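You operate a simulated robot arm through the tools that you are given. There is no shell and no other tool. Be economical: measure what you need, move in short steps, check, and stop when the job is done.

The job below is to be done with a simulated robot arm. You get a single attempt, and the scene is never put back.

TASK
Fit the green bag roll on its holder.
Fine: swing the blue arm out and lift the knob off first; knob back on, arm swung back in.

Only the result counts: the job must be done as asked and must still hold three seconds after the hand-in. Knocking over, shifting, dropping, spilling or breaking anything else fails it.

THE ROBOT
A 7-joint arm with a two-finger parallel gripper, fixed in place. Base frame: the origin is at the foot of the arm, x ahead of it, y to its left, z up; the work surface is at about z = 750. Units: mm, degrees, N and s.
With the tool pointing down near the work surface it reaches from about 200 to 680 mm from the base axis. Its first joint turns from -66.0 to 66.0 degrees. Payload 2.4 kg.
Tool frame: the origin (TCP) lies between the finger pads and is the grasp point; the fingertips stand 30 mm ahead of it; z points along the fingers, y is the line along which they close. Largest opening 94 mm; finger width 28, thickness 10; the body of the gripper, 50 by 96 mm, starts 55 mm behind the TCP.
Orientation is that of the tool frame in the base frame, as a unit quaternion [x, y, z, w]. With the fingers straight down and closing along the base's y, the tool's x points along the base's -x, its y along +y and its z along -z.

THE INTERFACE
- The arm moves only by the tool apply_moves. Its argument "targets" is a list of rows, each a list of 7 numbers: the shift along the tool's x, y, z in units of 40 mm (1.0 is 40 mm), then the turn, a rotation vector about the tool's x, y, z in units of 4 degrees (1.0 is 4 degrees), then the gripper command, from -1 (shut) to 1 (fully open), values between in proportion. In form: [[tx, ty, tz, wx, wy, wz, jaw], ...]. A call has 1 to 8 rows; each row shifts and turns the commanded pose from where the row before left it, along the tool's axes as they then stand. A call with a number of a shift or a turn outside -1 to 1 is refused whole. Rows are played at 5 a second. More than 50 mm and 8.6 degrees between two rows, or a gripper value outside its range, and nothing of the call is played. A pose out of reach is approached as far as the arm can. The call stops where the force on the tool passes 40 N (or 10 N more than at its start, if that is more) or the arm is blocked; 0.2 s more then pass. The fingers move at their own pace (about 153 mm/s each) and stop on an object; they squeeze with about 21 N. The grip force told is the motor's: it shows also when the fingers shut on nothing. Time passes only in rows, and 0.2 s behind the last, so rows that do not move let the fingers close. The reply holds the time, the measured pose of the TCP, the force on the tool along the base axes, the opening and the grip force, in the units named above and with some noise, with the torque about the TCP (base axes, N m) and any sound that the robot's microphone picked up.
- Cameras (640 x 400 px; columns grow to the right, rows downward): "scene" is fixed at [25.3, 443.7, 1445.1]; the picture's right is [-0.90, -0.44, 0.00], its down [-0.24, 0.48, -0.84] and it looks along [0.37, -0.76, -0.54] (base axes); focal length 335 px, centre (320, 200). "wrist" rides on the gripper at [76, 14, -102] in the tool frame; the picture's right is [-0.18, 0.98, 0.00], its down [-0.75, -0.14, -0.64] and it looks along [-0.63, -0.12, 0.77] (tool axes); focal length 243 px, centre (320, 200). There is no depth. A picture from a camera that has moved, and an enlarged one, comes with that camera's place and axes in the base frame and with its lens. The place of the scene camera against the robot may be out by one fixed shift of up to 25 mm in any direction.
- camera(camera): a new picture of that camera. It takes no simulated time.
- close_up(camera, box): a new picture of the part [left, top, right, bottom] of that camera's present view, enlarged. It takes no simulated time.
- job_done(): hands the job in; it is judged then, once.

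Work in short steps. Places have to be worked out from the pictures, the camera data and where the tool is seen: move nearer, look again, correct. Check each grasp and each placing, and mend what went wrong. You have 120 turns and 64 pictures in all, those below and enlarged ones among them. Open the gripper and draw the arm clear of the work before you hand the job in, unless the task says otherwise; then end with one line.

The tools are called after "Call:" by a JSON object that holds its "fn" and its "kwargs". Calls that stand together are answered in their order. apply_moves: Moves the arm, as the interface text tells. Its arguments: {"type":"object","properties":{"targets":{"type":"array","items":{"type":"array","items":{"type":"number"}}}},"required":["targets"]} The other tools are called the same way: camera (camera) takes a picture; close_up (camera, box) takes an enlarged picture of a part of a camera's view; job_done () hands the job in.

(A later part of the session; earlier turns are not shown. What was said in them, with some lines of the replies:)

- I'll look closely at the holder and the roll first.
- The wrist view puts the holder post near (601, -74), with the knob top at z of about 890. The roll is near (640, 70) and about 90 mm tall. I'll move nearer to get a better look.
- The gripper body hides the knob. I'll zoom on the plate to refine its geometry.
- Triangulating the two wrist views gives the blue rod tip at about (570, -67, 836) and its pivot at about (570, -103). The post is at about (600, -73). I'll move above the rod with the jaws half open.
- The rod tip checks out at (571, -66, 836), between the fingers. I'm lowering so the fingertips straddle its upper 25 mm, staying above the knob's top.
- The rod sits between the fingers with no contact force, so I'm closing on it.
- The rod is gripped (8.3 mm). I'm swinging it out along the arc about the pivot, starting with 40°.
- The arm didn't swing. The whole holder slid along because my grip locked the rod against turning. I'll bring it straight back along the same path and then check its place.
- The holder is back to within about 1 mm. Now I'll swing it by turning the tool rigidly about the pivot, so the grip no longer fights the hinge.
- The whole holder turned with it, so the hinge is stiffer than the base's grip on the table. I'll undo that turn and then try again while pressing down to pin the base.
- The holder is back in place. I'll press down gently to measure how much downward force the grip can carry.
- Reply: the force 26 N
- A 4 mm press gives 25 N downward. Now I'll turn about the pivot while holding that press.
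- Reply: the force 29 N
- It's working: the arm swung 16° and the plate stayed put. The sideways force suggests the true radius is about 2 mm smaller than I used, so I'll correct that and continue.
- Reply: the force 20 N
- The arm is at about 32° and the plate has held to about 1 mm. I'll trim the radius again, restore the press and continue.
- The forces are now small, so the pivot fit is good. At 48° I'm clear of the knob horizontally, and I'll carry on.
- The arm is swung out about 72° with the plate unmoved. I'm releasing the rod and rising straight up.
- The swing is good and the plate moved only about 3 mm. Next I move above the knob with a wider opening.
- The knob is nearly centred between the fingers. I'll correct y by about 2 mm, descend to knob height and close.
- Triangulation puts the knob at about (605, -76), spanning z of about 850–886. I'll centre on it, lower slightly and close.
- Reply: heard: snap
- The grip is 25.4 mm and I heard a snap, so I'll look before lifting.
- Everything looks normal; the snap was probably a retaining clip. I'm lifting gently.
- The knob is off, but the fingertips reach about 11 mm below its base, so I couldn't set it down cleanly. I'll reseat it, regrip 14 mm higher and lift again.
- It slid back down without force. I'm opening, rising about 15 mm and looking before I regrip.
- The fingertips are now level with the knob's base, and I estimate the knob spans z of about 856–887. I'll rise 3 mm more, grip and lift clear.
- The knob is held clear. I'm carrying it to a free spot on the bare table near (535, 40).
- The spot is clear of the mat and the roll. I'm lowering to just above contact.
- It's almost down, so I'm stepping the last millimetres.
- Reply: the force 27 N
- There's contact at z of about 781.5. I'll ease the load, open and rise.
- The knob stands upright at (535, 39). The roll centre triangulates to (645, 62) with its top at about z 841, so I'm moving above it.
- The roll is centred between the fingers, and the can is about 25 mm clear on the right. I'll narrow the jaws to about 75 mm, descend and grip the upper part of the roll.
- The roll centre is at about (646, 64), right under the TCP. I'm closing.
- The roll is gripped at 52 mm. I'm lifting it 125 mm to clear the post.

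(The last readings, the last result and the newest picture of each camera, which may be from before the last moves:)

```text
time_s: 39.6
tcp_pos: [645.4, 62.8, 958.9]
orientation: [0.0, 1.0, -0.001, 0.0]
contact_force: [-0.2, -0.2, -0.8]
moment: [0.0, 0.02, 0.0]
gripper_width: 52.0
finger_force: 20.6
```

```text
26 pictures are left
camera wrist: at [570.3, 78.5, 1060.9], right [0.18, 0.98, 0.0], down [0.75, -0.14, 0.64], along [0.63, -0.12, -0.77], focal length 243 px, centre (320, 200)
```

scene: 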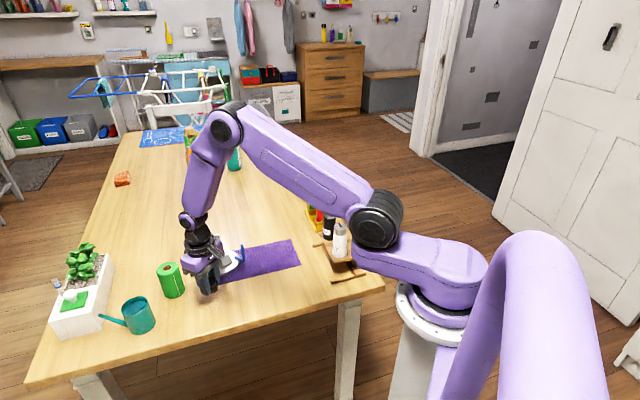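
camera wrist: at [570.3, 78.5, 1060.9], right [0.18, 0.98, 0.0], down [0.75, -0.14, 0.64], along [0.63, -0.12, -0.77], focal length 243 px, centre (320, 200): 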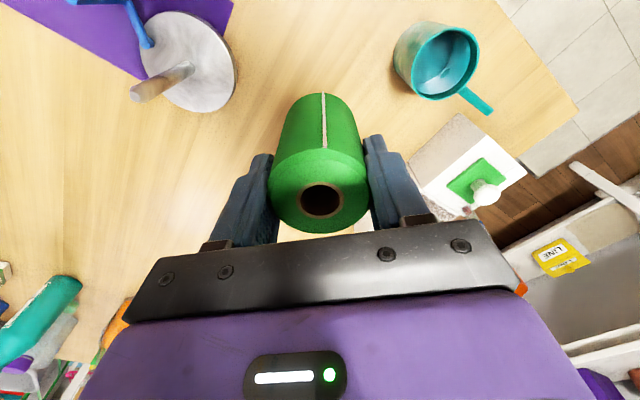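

The roll is held straight, with its hole about 2–3 mm behind the TCP in x. The post is at about (603.5, -75.5) with its top at about z 858, so I'm moving the roll above it.

Call:
{"fn": "apply_moves", "kwargs": {"targets": [[0.25, -0.87, 0, 0, 0, 0, -0.3], [0.25, -0.87, 0, 0, 0, 0, -0.3], [0.25, -0.87, 0, 0, 0, 0, -0.3], [0.25, -0.87, 0, 0, 0, 0, -0.3], [0, 0, 0, 0, 0, 0, -0.3], [0, 0, 0, 0, 0, 0, -0.3]]}}

Call:
{"fn": "close_up", "kwargs": {"camera": "scene", "box": [180, 190, 260, 280]}}

Call:
{"fn": "camera", "kwargs": {"camera": "wrist"}}

```text
time_s: 41.0
tcp_pos: [606.9, -75.7, 958.0]
orientation: [0.0, 1.0, 0.0, 0.0]
contact_force: [1.0, -0.4, -0.9]
moment: [-0.01, -0.02, -0.01]
gripper_width: 52.3
finger_force: 20.8
```

```text
4.44 times, centred on (220, 235) of scene
camera zoom: at [25.3, 443.7, 1445.1], right [-0.9, -0.44, 0.0], down [-0.24, 0.48, -0.84], along [0.37, -0.76, -0.54], focal length 1490 px, centre (764, 44)
```

zoom: 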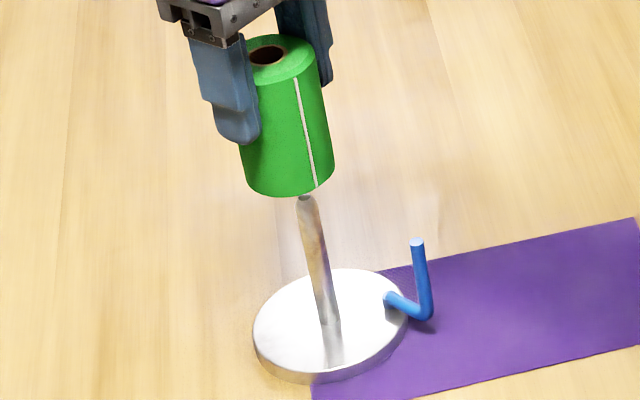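

```text
24 pictures are left
camera wrist: at [531.7, -60.1, 1060.0], right [0.18, 0.98, 0.0], down [0.75, -0.14, 0.64], along [0.63, -0.12, -0.77], focal length 243 px, centre (320, 200)
```

wrist: 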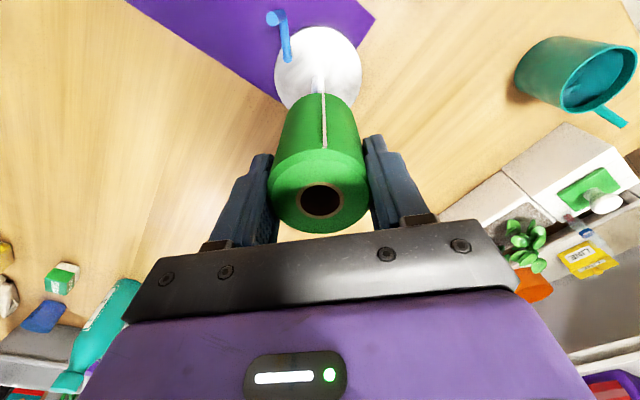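

Extrapolating the roll axis in the scene view suggests a small offset from the post, so I'll zoom in to measure it.

Call:
{"fn": "close_up", "kwargs": {"camera": "scene", "box": [195, 190, 245, 240]}}

Call:
{"fn": "close_up", "kwargs": {"camera": "wrist", "box": [260, 10, 380, 240]}}

```text
8.00 times, centred on (220, 215) of scene
camera zoom: at [25.3, 443.7, 1445.1], right [-0.9, -0.44, 0.0], down [-0.24, 0.48, -0.84], along [0.37, -0.76, -0.54], focal length 2681 px, centre (1120, 80)
```

zoom: 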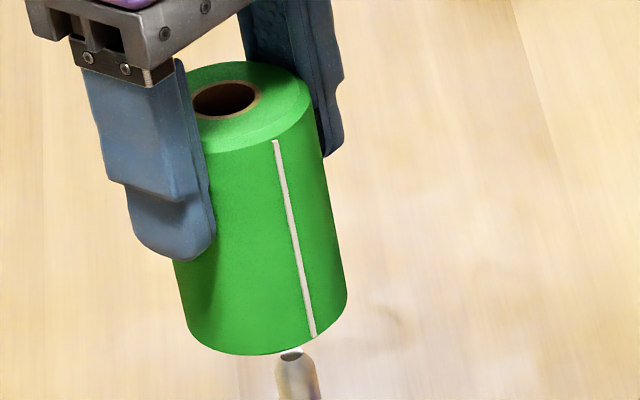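

```text
1.74 times, centred on (320, 125) of wrist
camera zoom: at [531.7, -60.1, 1060.0], right [0.18, 0.98, 0.0], down [0.75, -0.14, 0.64], along [0.63, -0.12, -0.77], focal length 422 px, centre (320, 330)
```

zoom: 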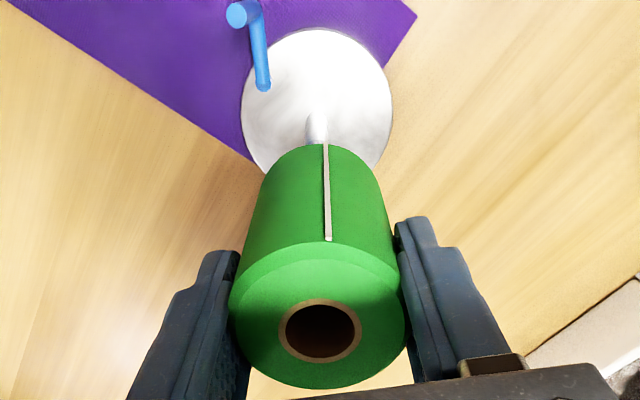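

Both views agree the roll should shift about -3 mm in x and -1 mm in y. I'm applying that, then lowering onto the post tip while watching the force.

Call:
{"fn": "apply_moves", "kwargs": {"targets": [[0.07, -0.03, 0, 0, 0, 0, -0.3], [0, 0, 0.4, 0, 0, 0, -0.3], [0, 0, 0.2, 0, 0, 0, -0.3], [0, 0, 0.2, 0, 0, 0, -0.3], [0, 0, 0.2, 0, 0, 0, -0.3], [0, 0, 0, 0, 0, 0, -0.3]]}}

Call:
{"fn": "close_up", "kwargs": {"camera": "scene", "box": [180, 190, 260, 280]}}

```text
time_s: 42.4
tcp_pos: [605.2, -75.6, 918.2]
orientation: [0.001, 1.0, 0.0, 0.0]
contact_force: [-0.3, 0.5, -0.9]
moment: [0.02, -0.02, 0.03]
gripper_width: 52.3
finger_force: 20.5
```

```text
4.44 times, centred on (220, 235) of scene
camera zoom: at [25.3, 443.7, 1445.1], right [-0.9, -0.44, 0.0], down [-0.24, 0.48, -0.84], along [0.37, -0.76, -0.54], focal length 1490 px, centre (764, 44)
```

zoom: 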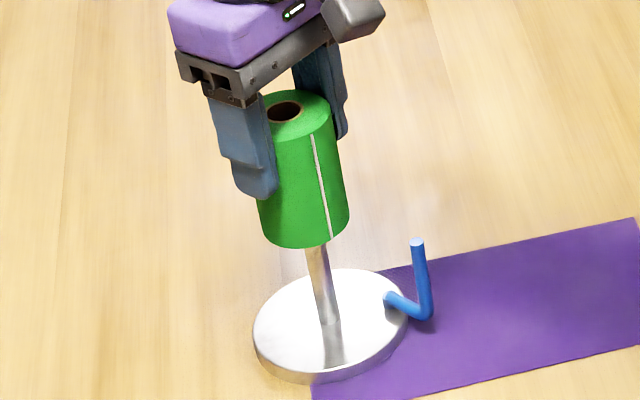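

The post is inside the core with no contact force and the plate hasn't moved. I'll continue down.

Call:
{"fn": "apply_moves", "kwargs": {"targets": [[0, 0, 0.4, 0, 0, 0, -0.3], [0, 0, 0.4, 0, 0, 0, -0.3], [0, 0, 0.4, 0, 0, 0, -0.3], [0, 0, 0.4, 0, 0, 0, -0.3], [0, 0, 0.2, 0, 0, 0, -0.3], [0, 0, 0, 0, 0, 0, -0.3]]}}

Call:
{"fn": "close_up", "kwargs": {"camera": "scene", "box": [180, 190, 260, 280]}}

```text
time_s: 43.8
tcp_pos: [604.2, -76.6, 847.5]
orientation: [0.0, 1.0, -0.001, 0.0]
contact_force: [0.7, -0.3, -0.2]
moment: [-0.03, 0.02, 0.01]
gripper_width: 52.2
finger_force: 20.8
```

```text
4.44 times, centred on (220, 235) of scene
camera zoom: at [25.3, 443.7, 1445.1], right [-0.9, -0.44, 0.0], down [-0.24, 0.48, -0.84], along [0.37, -0.76, -0.54], focal length 1490 px, centre (764, 44)
```

zoom: 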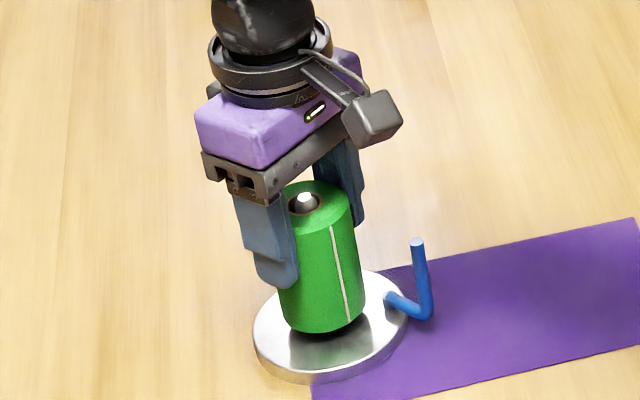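

The roll is just above the plate, so I'm stepping down to contact.

Call:
{"fn": "apply_moves", "kwargs": {"targets": [[0, 0, 0.1, 0, 0, 0, -0.3], [0, 0, 0.05, 0, 0, 0, -0.3], [0, 0, 0, 0, 0, 0, -0.3]]}}

```text
time_s: 44.6
tcp_pos: [603.3, -76.5, 840.3]
orientation: [0.0, 1.0, 0.0, 0.0]
contact_force: [0.0, -0.1, -0.5]
moment: [0.0, -0.02, 0.01]
gripper_width: 52.1
finger_force: 21.0
```

Call:
{"fn": "apply_moves", "kwargs": {"targets": [[0, 0, 0.04, 0, 0, 0, -0.3], [0, 0, 0.03, 0, 0, 0, -0.3], [0, 0, 0.03, 0, 0, 0, -0.3], [0, 0, 0, 0, 0, 0, -0.3]]}}

```text
time_s: 45.6
tcp_pos: [602.9, -77.0, 837.6]
orientation: [0.0, 1.0, 0.0, 0.002]
contact_force: [-5.6, -0.3, 22.6]
moment: [0.04, -0.01, -0.04]
gripper_width: 52.5
finger_force: 21.0
```

The roll is seated (22 N at z of about 838). I'll ease off, open and rise clear of the post.

Call:
{"fn": "apply_moves", "kwargs": {"targets": [[0, 0, -0.03, 0, 0, 0, -0.3], [0, 0, 0, 0, 0, 0, 0.3], [0, 0, 0, 0, 0, 0, 0.6], [0, 0, -0.5, 0, 0, 0, 0.6], [0, 0, -1, 0, 0, 0, 0.6], [0, 0, -1, 0, 0, 0, 0.6], [0, 0, -0.5, 0, 0, 0, 0.4], [0, 0, 0, 0, 0, 0, 0.4]]}}

Call:
{"fn": "close_up", "kwargs": {"camera": "scene", "box": [180, 190, 260, 280]}}

Call:
{"fn": "camera", "kwargs": {"camera": "wrist"}}

```text
time_s: 47.4
tcp_pos: [603.8, -76.6, 958.3]
orientation: [0.0, 1.0, 0.0, -0.001]
contact_force: [0.3, 0.1, 0.5]
moment: [-0.03, 0.0, 0.01]
gripper_width: 65.8
finger_force: 0.1
```

```text
4.44 times, centred on (220, 235) of scene
camera zoom: at [25.3, 443.7, 1445.1], right [-0.9, -0.44, 0.0], down [-0.24, 0.48, -0.84], along [0.37, -0.76, -0.54], focal length 1490 px, centre (764, 44)
```

zoom: 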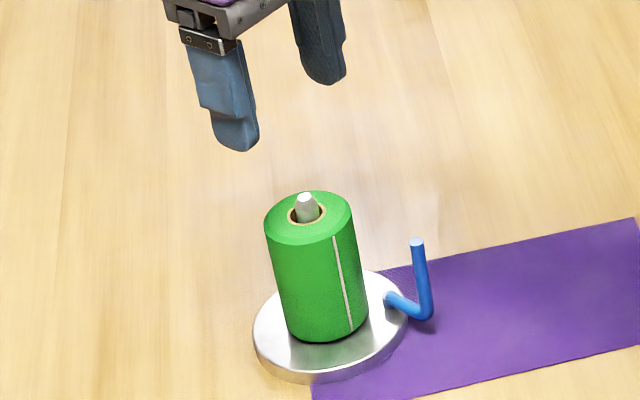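

```text
18 pictures are left
camera wrist: at [528.6, -61.7, 1059.4], right [0.18, 0.98, 0.0], down [0.75, -0.14, 0.64], along [0.63, -0.12, -0.77], focal length 243 px, centre (320, 200)
```

wrist: 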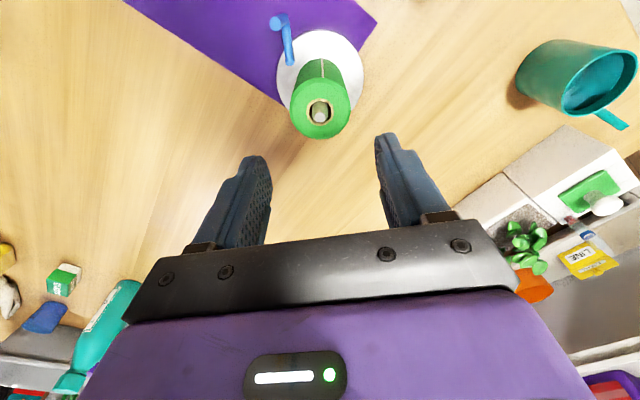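

The roll sits on the plate with the post tip standing proud. I'm going back for the knob.

Call:
{"fn": "apply_moves", "kwargs": {"targets": [[0.425, 0.725, 0, 0, 0, 0, 0.3], [0.425, 0.725, 0, 0, 0, 0, 0.3], [0.425, 0.725, 0, 0, 0, 0, 0.3], [0.425, 0.725, 0, 0, 0, 0, 0.1], [0, 0, 1, 0, 0, 0, 0.1], [0, 0, 1, 0, 0, 0, 0.1], [0, 0, 1, 0, 0, 0, 0.1], [0, 0, 0, 0, 0, 0, 0.1]]}}

Call:
{"fn": "camera", "kwargs": {"camera": "wrist"}}

```text
time_s: 49.2
tcp_pos: [535.3, 40.6, 836.6]
orientation: [0.0, 1.0, -0.001, 0.0]
contact_force: [0.5, 0.7, 0.6]
moment: [0.01, -0.01, 0.01]
gripper_width: 51.6
finger_force: 0.0
```

```text
17 pictures are left
camera wrist: at [460.8, 55.5, 938.9], right [0.18, 0.98, 0.0], down [0.75, -0.14, 0.64], along [0.63, -0.12, -0.77], focal length 243 px, centre (320, 200)
```

wrist: 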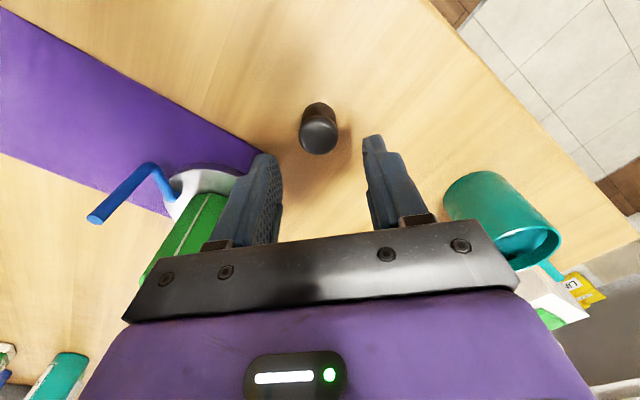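

The knob is upright and centred between the fingers. I'm lowering to z of about 783 and gripping.

Call:
{"fn": "apply_moves", "kwargs": {"targets": [[0, 0, 0.6, 0, 0, 0, 0.1], [0, 0, 0.5, 0, 0, 0, 0.1], [0, 0, 0.22, 0, 0, 0, 0.1], [0, 0, 0, 0, 0, 0, -0.3], [0, 0, 0, 0, 0, 0, -1], [0, 0, 0, 0, 0, 0, -1]]}}

```text
time_s: 50.6
tcp_pos: [534.3, 40.5, 783.2]
orientation: [0.0, 1.0, 0.0, 0.0]
contact_force: [-0.4, 0.7, -0.8]
moment: [-0.02, -0.01, 0.01]
gripper_width: 25.3
finger_force: 21.1
```

The knob is gripped. I'm lifting and carrying it back above the post.

Call:
{"fn": "apply_moves", "kwargs": {"targets": [[0, 0, -1, 0, 0, 0, -1], [0, 0, -1, 0, 0, 0, -1], [0, 0, -1, 0, 0, 0, -1], [0, 0, -1, 0, 0, 0, -1], [0, 0, 0, 0, 0, 0, -1]]}}

Call:
{"fn": "apply_moves", "kwargs": {"targets": [[-0.43, -0.724, 0, 0, 0, 0, -1], [-0.43, -0.724, 0, 0, 0, 0, -1], [-0.43, -0.724, 0, 0, 0, 0, -1], [-0.43, -0.724, 0, 0, 0, 0, -1], [0, 0, 0, 0, 0, 0, -1], [0, 0, 0, 0, 0, 0, -1]]}}

Call:
{"fn": "close_up", "kwargs": {"camera": "scene", "box": [195, 190, 245, 240]}}

Call:
{"fn": "camera", "kwargs": {"camera": "wrist"}}

```text
time_s: 51.8
tcp_pos: [534.8, 39.8, 945.8]
orientation: [0.0, 1.0, -0.001, -0.001]
contact_force: [0.0, 0.0, 0.3]
moment: [-0.01, 0.01, 0.04]
gripper_width: 25.4
finger_force: 20.9
```

```text
time_s: 53.2
tcp_pos: [601.5, -77.4, 944.1]
orientation: [-0.001, 1.0, 0.0, 0.0]
contact_force: [0.6, -1.3, 0.4]
moment: [0.02, 0.03, -0.02]
gripper_width: 25.5
finger_force: 21.7
```

```text
8.00 times, centred on (220, 215) of scene
camera zoom: at [25.3, 443.7, 1445.1], right [-0.9, -0.44, 0.0], down [-0.24, 0.48, -0.84], along [0.37, -0.76, -0.54], focal length 2681 px, centre (1120, 80)
```

zoom: 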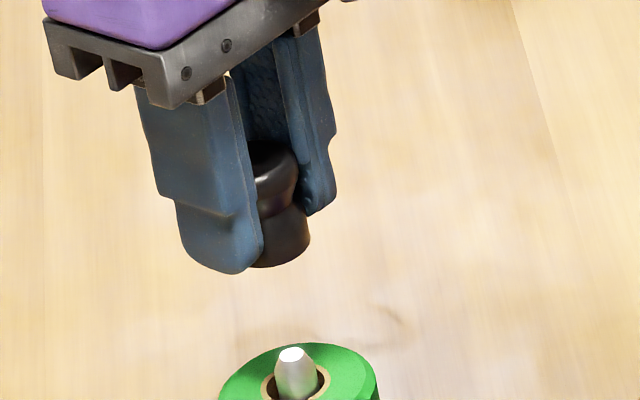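

```text
15 pictures are left
camera wrist: at [527.3, -61.0, 1046.4], right [0.18, 0.98, 0.0], down [0.75, -0.14, 0.64], along [0.63, -0.12, -0.77], focal length 243 px, centre (320, 200)
```

wrist: 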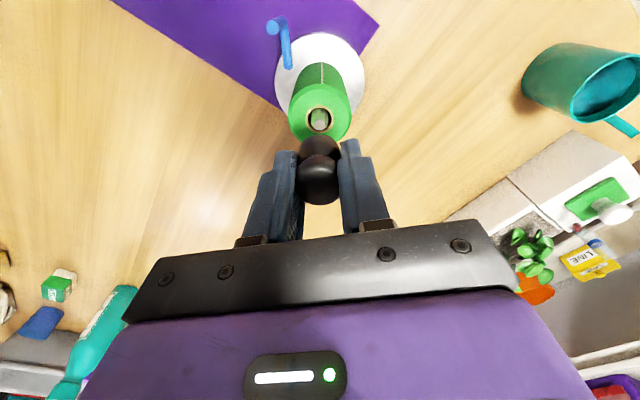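

The knob lines up with the post in both views. I'm lowering it onto the tip.

Call:
{"fn": "apply_moves", "kwargs": {"targets": [[0, 0, 0.5, 0, 0, 0, -1], [0, 0, 0.4, 0, 0, 0, -1], [0, 0, 0.2, 0, 0, 0, -1], [0, 0, 0.1, 0, 0, 0, -1], [0, 0, 0, 0, 0, 0, -1]]}}

```text
time_s: 54.4
tcp_pos: [604.7, -76.4, 895.2]
orientation: [-0.001, 1.0, -0.001, 0.001]
contact_force: [-0.4, -0.2, -0.2]
moment: [0.01, -0.02, 0.02]
gripper_width: 25.3
finger_force: 21.2
```

No contact force yet, so I'm stepping down to the seat.

Call:
{"fn": "apply_moves", "kwargs": {"targets": [[0, 0, 0.075, 0, 0, 0, -1], [0, 0, 0.05, 0, 0, 0, -1], [0, 0, 0.05, 0, 0, 0, -1], [0, 0, 0, 0, 0, 0, -1]]}}

Call:
{"fn": "close_up", "kwargs": {"camera": "scene", "box": [195, 200, 245, 250]}}

```text
time_s: 55.4
tcp_pos: [603.8, -76.7, 890.1]
orientation: [-0.001, 1.0, -0.001, -0.001]
contact_force: [0.0, 0.3, 0.2]
moment: [0.01, -0.01, -0.01]
gripper_width: 25.5
finger_force: 21.0
```

```text
8.00 times, centred on (220, 225) of scene
camera zoom: at [25.3, 443.7, 1445.1], right [-0.9, -0.44, 0.0], down [-0.24, 0.48, -0.84], along [0.37, -0.76, -0.54], focal length 2681 px, centre (1120, 0)
```

zoom: 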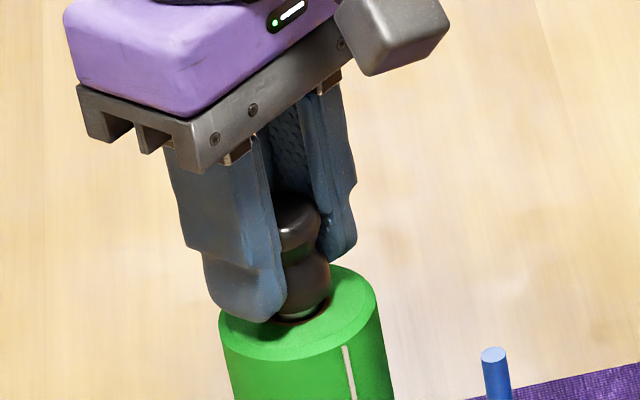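

Call:
{"fn": "apply_moves", "kwargs": {"targets": [[0, 0, 0.04, 0, 0, 0, -1], [0, 0, 0.03, 0, 0, 0, -1], [0, 0, 0.03, 0, 0, 0, -1], [0, 0, 0, 0, 0, 0, -1]]}}

```text
time_s: 56.4
tcp_pos: [604.9, -77.3, 886.1]
orientation: [0.0, 1.0, 0.001, 0.001]
contact_force: [-5.8, 1.1, 26.0]
moment: [0.08, 0.1, 0.01]
gripper_width: 25.4
finger_force: 21.2
heard: snap
```

The knob snapped home under 26 N. I'm easing off, releasing and rising.

Call:
{"fn": "apply_moves", "kwargs": {"targets": [[0, 0, -0.03, 0, 0, 0, -1], [0, 0, 0, 0, 0, 0, -0.3], [0, 0, 0, 0, 0, 0, 0], [0, 0, -0.5, 0, 0, 0, 0], [0, 0, -1, 0, 0, 0, 0], [0, 0, -0.5, 0, 0, 0, -0.15], [0, 0, 0, 0, 0, 0, -0.15]]}}

Call:
{"fn": "close_up", "kwargs": {"camera": "scene", "box": [190, 205, 250, 285]}}

```text
time_s: 58.0
tcp_pos: [603.9, -76.6, 965.7]
orientation: [-0.001, 1.0, 0.0, 0.0]
contact_force: [0.0, -0.3, 0.2]
moment: [0.0, 0.0, 0.0]
gripper_width: 40.1
finger_force: 0.1
```

```text
5.00 times, centred on (220, 245) of scene
camera zoom: at [25.3, 443.7, 1445.1], right [-0.9, -0.44, 0.0], down [-0.24, 0.48, -0.84], along [0.37, -0.76, -0.54], focal length 1676 px, centre (820, -25)
```

zoom: 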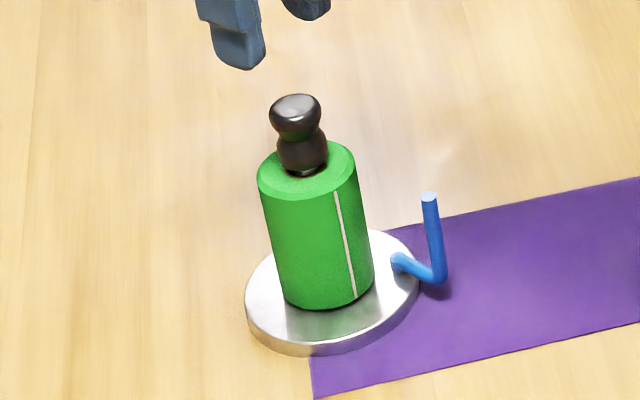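

The roll and knob are in place. To swing the arm back, I return above the rod and turn the tool to match its present angle of about 72°.

Call:
{"fn": "apply_moves", "kwargs": {"targets": [[0.855, -0.305, 0, 0, 0, -1, -0.15], [0.855, -0.305, 0, 0, 0, 0, -0.15], [0, 0, 0, 0, 0, 0, -0.15]]}}

Call:
{"fn": "apply_moves", "kwargs": {"targets": [[0, 0, 0, 0, 0, -1, -0.15], [0, 0, 0, 0, 0, -1, -0.15], [0, 0, 0, 0, 0, -1, -0.15], [0, 0, 0, 0, 0, -1, -0.15], [0, 0, 0, 0, 0, -1, -0.15], [0, 0, 0, 0, 0, -1, -0.15], [0, 0, 0, 0, 0, -1, -0.15], [0, 0, 0, 0, 0, -1, -0.15]]}}

Call:
{"fn": "apply_moves", "kwargs": {"targets": [[0, 0, 0, 0, 0, -1, -0.15], [0, 0, 0, 0, 0, -1, -0.15], [0, 0, 0, 0, 0, -1, -0.15], [0, 0, 0, 0, 0, -1, -0.15], [0, 0, 0, 0, 0, -1, -0.15], [0, 0, 0, 0, 0, -1, -0.15], [0, 0, 0, 0, 0, -1, -0.15], [0, 0, 0, 0, 0, -1, -0.15]]}}

Call:
{"fn": "apply_moves", "kwargs": {"targets": [[0, 0, 0.6, 0, 0, -1, -0.15], [0, 0, 0.6, 0, 0, 0, -0.15], [0, 0, 0, 0, 0, 0, -0.15]]}}

Call:
{"fn": "camera", "kwargs": {"camera": "wrist"}}

```text
time_s: 58.8
tcp_pos: [535.7, -102.3, 965.7]
orientation: [-0.035, 0.999, 0.0, 0.0]
contact_force: [-0.3, -0.2, 0.7]
moment: [0.01, 0.03, -0.03]
gripper_width: 40.0
finger_force: 0.0
```

```text
time_s: 60.6
tcp_pos: [536.5, -103.2, 967.0]
orientation: [-0.309, 0.951, 0.0, 0.0]
contact_force: [-0.4, -0.2, -0.1]
moment: [0.05, 0.01, 0.0]
gripper_width: 40.0
finger_force: 0.1
```

```text
time_s: 62.4
tcp_pos: [536.0, -104.5, 966.7]
orientation: [-0.56, 0.828, 0.0, 0.001]
contact_force: [0.3, -0.7, -0.1]
moment: [-0.02, -0.03, -0.03]
gripper_width: 40.2
finger_force: 0.0
```

```text
time_s: 63.2
tcp_pos: [537.2, -102.6, 919.2]
orientation: [-0.588, 0.809, 0.0, 0.0]
contact_force: [0.6, 0.3, 0.2]
moment: [0.0, 0.0, 0.03]
gripper_width: 39.8
finger_force: 0.1
```

```text
12 pictures are left
camera wrist: at [500.4, -169.8, 1020.8], right [-0.88, 0.48, 0.0], down [0.37, 0.67, 0.64], along [0.31, 0.56, -0.77], focal length 243 px, centre (320, 200)
```

wrist: 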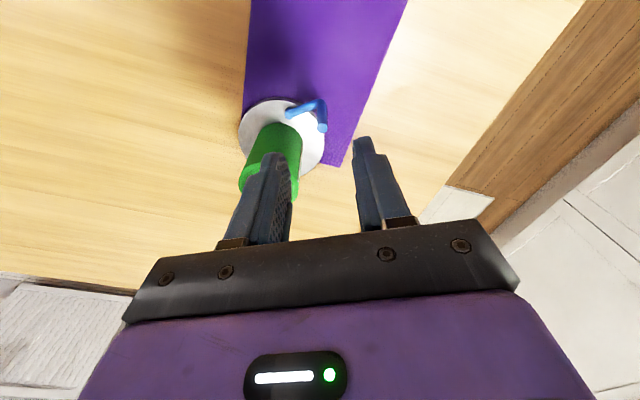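

The rod tip measures (536.5, -99.5), which is nearly under the TCP. I'll offset 7.5 mm outward along tool x so the fingers don't reach past the rod toward the roll, then descend and grip.

Call:
{"fn": "apply_moves", "kwargs": {"targets": [[0.19, 0.02, 0, 0, 0, 0, -0.15], [0, 0, 0.7, 0, 0, 0, -0.15], [0, 0, 0.7, 0, 0, 0, -0.15], [0, 0, 0.45, 0, 0, 0, -0.15], [0, 0, 0, 0, 0, 0, -0.15]]}}

Call:
{"fn": "close_up", "kwargs": {"camera": "wrist", "box": [220, 80, 420, 240]}}

```text
time_s: 64.4
tcp_pos: [532.8, -110.2, 845.6]
orientation: [-0.588, 0.809, 0.0, 0.0]
contact_force: [-0.1, 0.0, -0.8]
moment: [0.0, 0.02, 0.01]
gripper_width: 39.9
finger_force: 0.1
```

```text
2.50 times, centred on (320, 160) of wrist
camera zoom: at [496.5, -177.6, 946.7], right [-0.88, 0.48, 0.0], down [0.37, 0.67, 0.64], along [0.31, 0.56, -0.77], focal length 606 px, centre (320, 300)
```

zoom: 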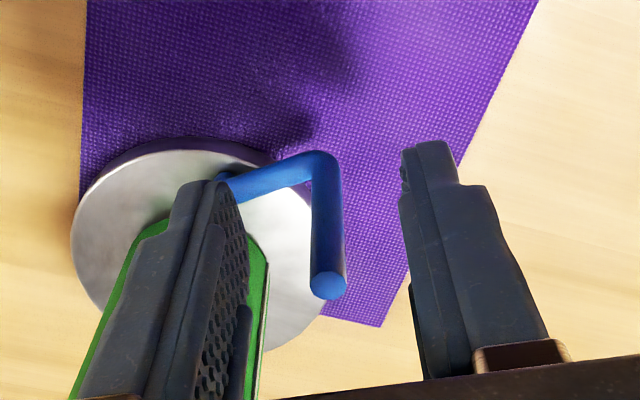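

The rod is at tool x of about -10.6, as planned. I'm closing, then pressing down.

Call:
{"fn": "apply_moves", "kwargs": {"targets": [[0, 0, 0, 0, 0, 0, -0.5], [0, 0, 0, 0, 0, 0, -1], [0, 0, 0, 0, 0, 0, -1], [0, 0, 0.06, 0, 0, 0, -1], [0, 0, 0.05, 0, 0, 0, -1], [0, 0, 0, 0, 0, 0, -1]]}}

```text
time_s: 65.8
tcp_pos: [531.1, -110.2, 841.2]
orientation: [-0.588, 0.809, -0.001, 0.001]
contact_force: [-8.2, -0.2, 29.9]
moment: [0.35, 0.06, 0.09]
gripper_width: 8.4
finger_force: 20.9
```

I'm pressing with 30 N. Swinging back in, first 16°.

Call:
{"fn": "apply_moves", "kwargs": {"targets": [[-0.0587, 0.0163, 0, 0, 0, 1, -1], [-0.0587, 0.0163, 0, 0, 0, 1, -1], [-0.0587, 0.0163, 0, 0, 0, 1, -1], [-0.0587, 0.0163, 0, 0, 0, 1, -1], [0, 0, 0, 0, 0, 0, -1]]}}

Call:
{"fn": "close_up", "kwargs": {"camera": "scene", "box": [180, 210, 260, 280]}}

```text
time_s: 66.4
tcp_pos: [532.4, -106.0, 840.8]
orientation: [-0.539, 0.843, 0.002, -0.001]
contact_force: [-4.5, 0.3, 9.8]
moment: [0.24, -0.04, 0.03]
gripper_width: 8.5
finger_force: 21.3
stopped in row 2: the force on the tool passed its limit (the readings are from after the stop); the commanded pose is now the measured one
```

```text
5.71 times, centred on (220, 245) of scene
camera zoom: at [25.0, 443.7, 1445.1], right [-0.9, -0.44, 0.0], down [-0.24, 0.48, -0.84], along [0.37, -0.76, -0.54], focal length 1915 px, centre (891, -57)
```

zoom: 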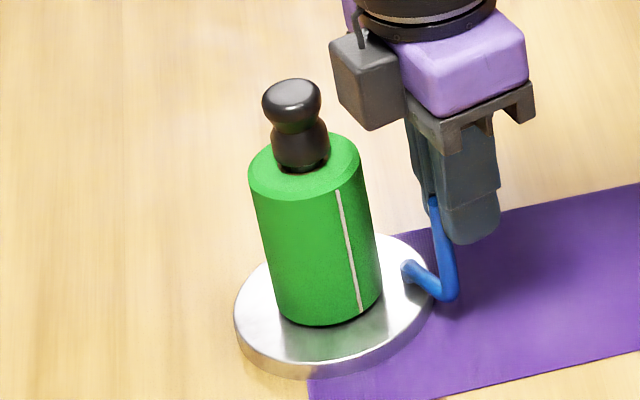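

The force limit tripped because the preload was high. The plate is fine and the arm has turned about 7°. I'll continue with a lighter press.

Call:
{"fn": "apply_moves", "kwargs": {"targets": [[0, 0, 0.03, 0, 0, 0, -1], [-0.0587, 0.0163, 0, 0, 0, 1, -1], [-0.0587, 0.0163, 0, 0, 0, 1, -1], [-0.0587, 0.0163, 0, 0, 0, 1, -1], [0, 0, 0, 0, 0, 0, -1]]}}

```text
time_s: 66.9
tcp_pos: [532.6, -104.0, 842.6]
orientation: [-0.527, 0.85, 0.001, -0.002]
contact_force: [-4.5, 1.4, 11.0]
moment: [0.24, -0.07, 0.0]
gripper_width: 8.7
finger_force: 21.4
stopped in row 2: the force on the tool passed its limit (the readings are from after the stop); the commanded pose is now the measured one
```

It tripped again, so I'll take smaller steps without extra press and read the lateral force.

Call:
{"fn": "apply_moves", "kwargs": {"targets": [[-0.0293, 0.0082, 0, 0, 0, 0.5, -1], [0, 0, 0, 0, 0, 0, -1]]}}

```text
time_s: 67.5
tcp_pos: [532.4, -103.9, 842.5]
orientation: [-0.512, 0.859, 0.002, -0.002]
contact_force: [-13.2, 4.7, 25.9]
moment: [0.35, -0.03, 0.12]
gripper_width: 8.4
finger_force: 20.9
```

The rod is pushing the tool outward, so the radius I used is too small. I'll shift out about 1.8 mm and continue with r of about 35.

Call:
{"fn": "apply_moves", "kwargs": {"targets": [[0, 0.045, -0.015, 0, 0, 0, -1], [-0.031, 0.0081, 0, 0, 0, 0.5, -1], [-0.031, 0.0081, 0, 0, 0, 0.5, -1], [0, 0, 0, 0, 0, 0, -1]]}}

```text
time_s: 68.5
tcp_pos: [532.6, -99.8, 841.8]
orientation: [-0.482, 0.876, 0.001, -0.001]
contact_force: [-0.1, -1.4, 4.6]
moment: [0.11, -0.01, -0.05]
gripper_width: 8.4
finger_force: 21.4
```

The forces are low now. I'll restore a moderate press and go on.

Call:
{"fn": "apply_moves", "kwargs": {"targets": [[0, 0, 0.045, 0, 0, 0, -1], [-0.0617, 0.0162, 0, 0, 0, 1, -1], [-0.0617, 0.0162, 0, 0, 0, 1, -1], [-0.0617, 0.0162, 0, 0, 0, 1, -1], [0, 0, 0, 0, 0, 0, -1]]}}

Call:
{"fn": "close_up", "kwargs": {"camera": "scene", "box": [180, 210, 260, 280]}}

```text
time_s: 69.4
tcp_pos: [533.9, -94.8, 841.6]
orientation: [-0.418, 0.908, 0.0, -0.001]
contact_force: [-5.9, 0.3, 10.2]
moment: [0.09, -0.07, -0.04]
gripper_width: 8.8
finger_force: 21.1
stopped in row 4: the force on the tool passed its limit (the readings are from after the stop); the commanded pose is now the measured one
```

```text
5.71 times, centred on (220, 245) of scene
camera zoom: at [25.0, 443.7, 1445.1], right [-0.9, -0.44, 0.0], down [-0.24, 0.48, -0.84], along [0.37, -0.76, -0.54], focal length 1915 px, centre (891, -57)
```

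zoom: 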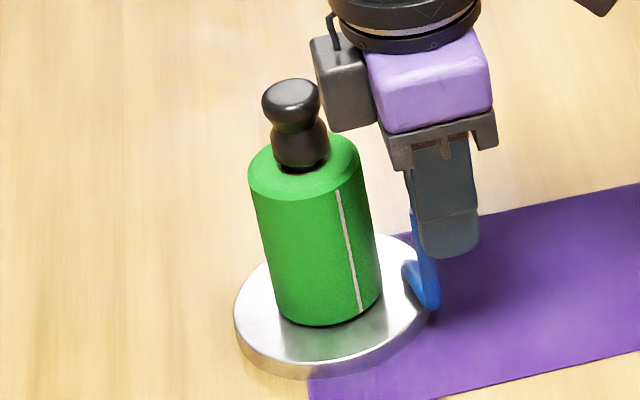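

The plate hasn't moved and the arm is at about 49°. I'll trim outward 1 mm and continue in smaller steps.

Call:
{"fn": "apply_moves", "kwargs": {"targets": [[0, 0.03, 0, 0, 0, 0, -1], [-0.031, 0.0081, 0, 0, 0, 0.5, -1], [-0.031, 0.0081, 0, 0, 0, 0.5, -1], [-0.031, 0.0081, 0, 0, 0, 0.5, -1], [-0.031, 0.0081, 0, 0, 0, 0.5, -1], [0, 0, 0, 0, 0, 0, -1]]}}

```text
time_s: 70.8
tcp_pos: [535.1, -88.6, 841.1]
orientation: [-0.354, 0.935, 0.0, -0.001]
contact_force: [-3.0, 4.7, 14.4]
moment: [0.27, -0.32, 0.14]
gripper_width: 8.8
finger_force: 20.8
```

Call:
{"fn": "apply_moves", "kwargs": {"targets": [[0, 0.02, 0, 0, 0, 0, -1], [-0.031, 0.0081, 0, 0, 0, 0.5, -1], [-0.031, 0.0081, 0, 0, 0, 0.5, -1], [-0.031, 0.0081, 0, 0, 0, 0.5, -1], [-0.031, 0.0081, 0, 0, 0, 0.5, -1], [-0.031, 0.0081, 0, 0, 0, 0.5, -1], [-0.031, 0.0081, 0, 0, 0, 0.5, -1], [0, 0, 0, 0, 0, 0, -1]]}}

Call:
{"fn": "close_up", "kwargs": {"camera": "scene", "box": [180, 210, 260, 280]}}

```text
time_s: 72.6
tcp_pos: [540.2, -81.9, 841.8]
orientation: [-0.253, 0.967, 0.002, -0.002]
contact_force: [-8.0, 12.1, 18.5]
moment: [0.25, -0.22, 0.26]
gripper_width: 8.9
finger_force: 21.4
```

```text
5.71 times, centred on (220, 245) of scene
camera zoom: at [24.8, 444.0, 1445.0], right [-0.9, -0.44, 0.0], down [-0.24, 0.48, -0.84], along [0.37, -0.76, -0.54], focal length 1915 px, centre (891, -57)
```

zoom: 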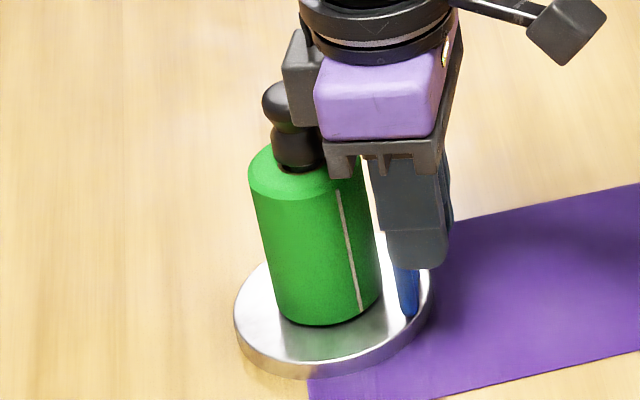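

The plate is steady and the arm is at about 29°. I'll relieve the radial force with 2 mm outward and keep going.

Call:
{"fn": "apply_moves", "kwargs": {"targets": [[0, 0.05, 0, 0, 0, 0, -1], [-0.032, 0.008, 0, 0, 0, 0.5, -1], [-0.032, 0.008, 0, 0, 0, 0.5, -1], [-0.032, 0.008, 0, 0, 0, 0.5, -1], [-0.032, 0.008, 0, 0, 0, 0.5, -1], [0, 0, 0, 0, 0, 0, -1]]}}

```text
time_s: 74.0
tcp_pos: [541.5, -78.5, 842.6]
orientation: [-0.185, 0.983, 0.0, -0.002]
contact_force: [-12.7, 9.1, 29.6]
moment: [0.34, -0.23, -0.06]
gripper_width: 8.2
finger_force: 21.1
```

Call:
{"fn": "apply_moves", "kwargs": {"targets": [[0, 0.015, -0.03, 0, 0, 0, -1], [-0.032, 0.008, 0, 0, 0, 0.5, -1], [-0.032, 0.008, 0, 0, 0, 0.5, -1], [-0.032, 0.008, 0, 0, 0, 0.5, -1], [-0.032, 0.008, 0, 0, 0, 0.5, -1], [0, 0, 0, 0, 0, 0, -1]]}}

Call:
{"fn": "close_up", "kwargs": {"camera": "scene", "box": [180, 210, 260, 280]}}

```text
time_s: 75.4
tcp_pos: [547.0, -74.4, 842.0]
orientation: [-0.117, 0.993, 0.001, -0.003]
contact_force: [-1.6, -1.3, 0.2]
moment: [-0.06, 0.12, -0.06]
gripper_width: 8.4
finger_force: 20.9
```

```text
5.71 times, centred on (220, 245) of scene
camera zoom: at [25.3, 443.7, 1445.1], right [-0.9, -0.44, 0.0], down [-0.24, 0.48, -0.84], along [0.37, -0.76, -0.54], focal length 1915 px, centre (891, -57)
```

zoom: 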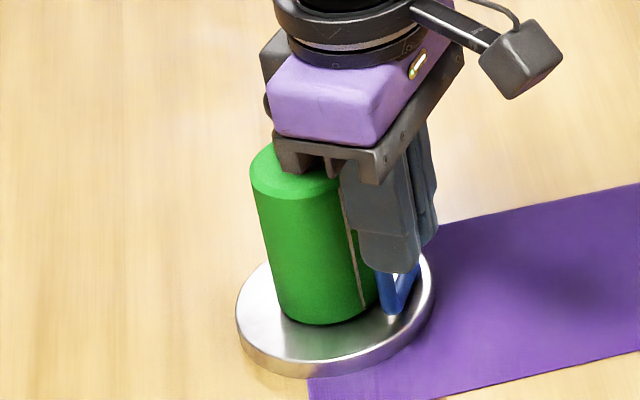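

The arm is at about 107°, with the closed position near 90°. I'll re-press and do another 14°.

Call:
{"fn": "apply_moves", "kwargs": {"targets": [[0, 0, 0.05, 0, 0, 0, -1], [-0.032, 0.008, 0, 0, 0, 0.5, -1], [-0.032, 0.008, 0, 0, 0, 0.5, -1], [-0.032, 0.008, 0, 0, 0, 0.5, -1], [-0.032, 0.008, 0, 0, 0, 0.5, -1], [-0.032, 0.008, 0, 0, 0, 0.5, -1], [-0.032, 0.008, 0, 0, 0, 0.5, -1], [0, 0, 0, 0, 0, 0, -1]]}}

Call:
{"fn": "close_up", "kwargs": {"camera": "scene", "box": [180, 210, 260, 280]}}

```text
time_s: 77.2
tcp_pos: [556.2, -70.0, 841.6]
orientation: [-0.013, 1.0, 0.0, 0.002]
contact_force: [-1.3, 7.4, 29.0]
moment: [0.1, -0.57, 0.09]
gripper_width: 8.5
finger_force: 21.3
```

```text
5.71 times, centred on (220, 245) of scene
camera zoom: at [24.7, 444.0, 1445.0], right [-0.9, -0.44, 0.0], down [-0.24, 0.48, -0.84], along [0.37, -0.76, -0.54], focal length 1915 px, centre (891, -57)
```

zoom: 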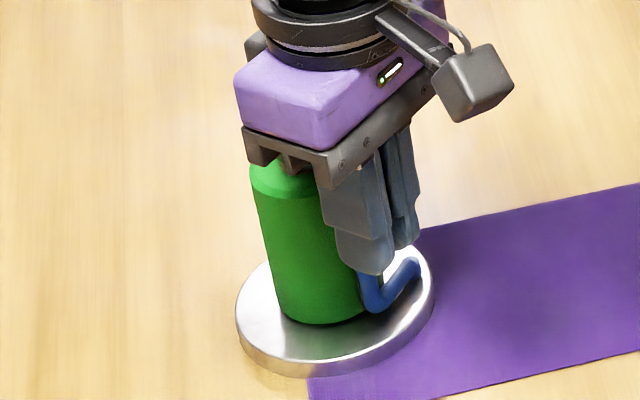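

The bar and corner now match the original closed position to about 1 mm. I'll nudge 2° more, ease the press, release and rise.

Call:
{"fn": "apply_moves", "kwargs": {"targets": [[-0.032, 0.008, -0.02, 0, 0, 0.5, -1], [0, 0, -0.06, 0, 0, 0, -1], [0, 0, 0, 0, 0, 0, -0.75], [0, 0, 0, 0, 0, 0, -0.5], [0, 0, -0.3, 0, 0, 0, -0.5], [0, 0, -0.8, 0, 0, 0, -0.5], [0, 0, -1, 0, 0, 0, -0.5], [0, 0, -1, 0, 0, 0, -0.5]]}}

Call:
{"fn": "apply_moves", "kwargs": {"targets": [[1, 0, -0.5, 0, 0, 0, 0], [1, 0, 0, 0, 0, 0, 0.5], [1, 0, 0, 0, 0, 0, 1], [0.4, 0, 0, 0, 0, 0, 1], [0, 0, 0, 0, 0, 0, 1]]}}

Call:
{"fn": "close_up", "kwargs": {"camera": "scene", "box": [200, 220, 250, 280]}}

Call:
{"fn": "camera", "kwargs": {"camera": "wrist"}}

```text
time_s: 79.0
tcp_pos: [556.8, -70.0, 967.8]
orientation: [0.005, 1.0, -0.001, -0.003]
contact_force: [0.7, -0.4, 0.5]
moment: [0.04, 0.01, -0.02]
gripper_width: 23.6
finger_force: 0.0
```

```text
time_s: 80.2
tcp_pos: [421.4, -68.8, 989.4]
orientation: [0.005, 1.0, 0.0, -0.001]
contact_force: [0.4, -0.2, -0.7]
moment: [0.0, 0.0, -0.02]
gripper_width: 94.1
finger_force: 0.1
```

```text
6.67 times, centred on (225, 250) of scene
camera zoom: at [25.3, 443.7, 1445.1], right [-0.9, -0.44, 0.0], down [-0.24, 0.48, -0.84], along [0.37, -0.76, -0.54], focal length 2234 px, centre (953, -133)
```

zoom: 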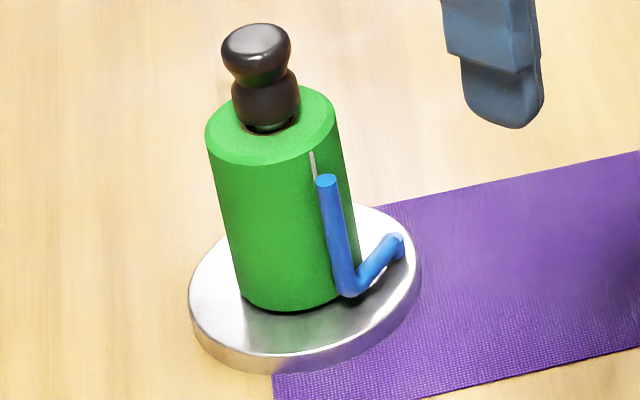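

```text
4 pictures are left
camera wrist: at [346.8, -52.0, 1091.4], right [0.19, 0.98, 0.0], down [0.75, -0.15, 0.64], along [0.63, -0.12, -0.77], focal length 243 px, centre (320, 200)
```

wrist: 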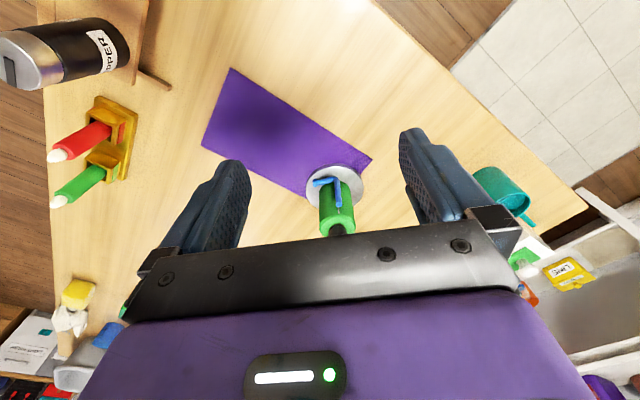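

The roll, knob and blue arm match the original layout, and the knob's height above the plate is unchanged. The gripper is open and clear, so I'm handing in.

Call:
{"fn": "job_done", "kwargs": {}}

```text
The job is handed in.
```

The green roll is on its holder, the knob is snapped back on, and the blue arm is swung back in; the holder ended about 5 mm from where it started.
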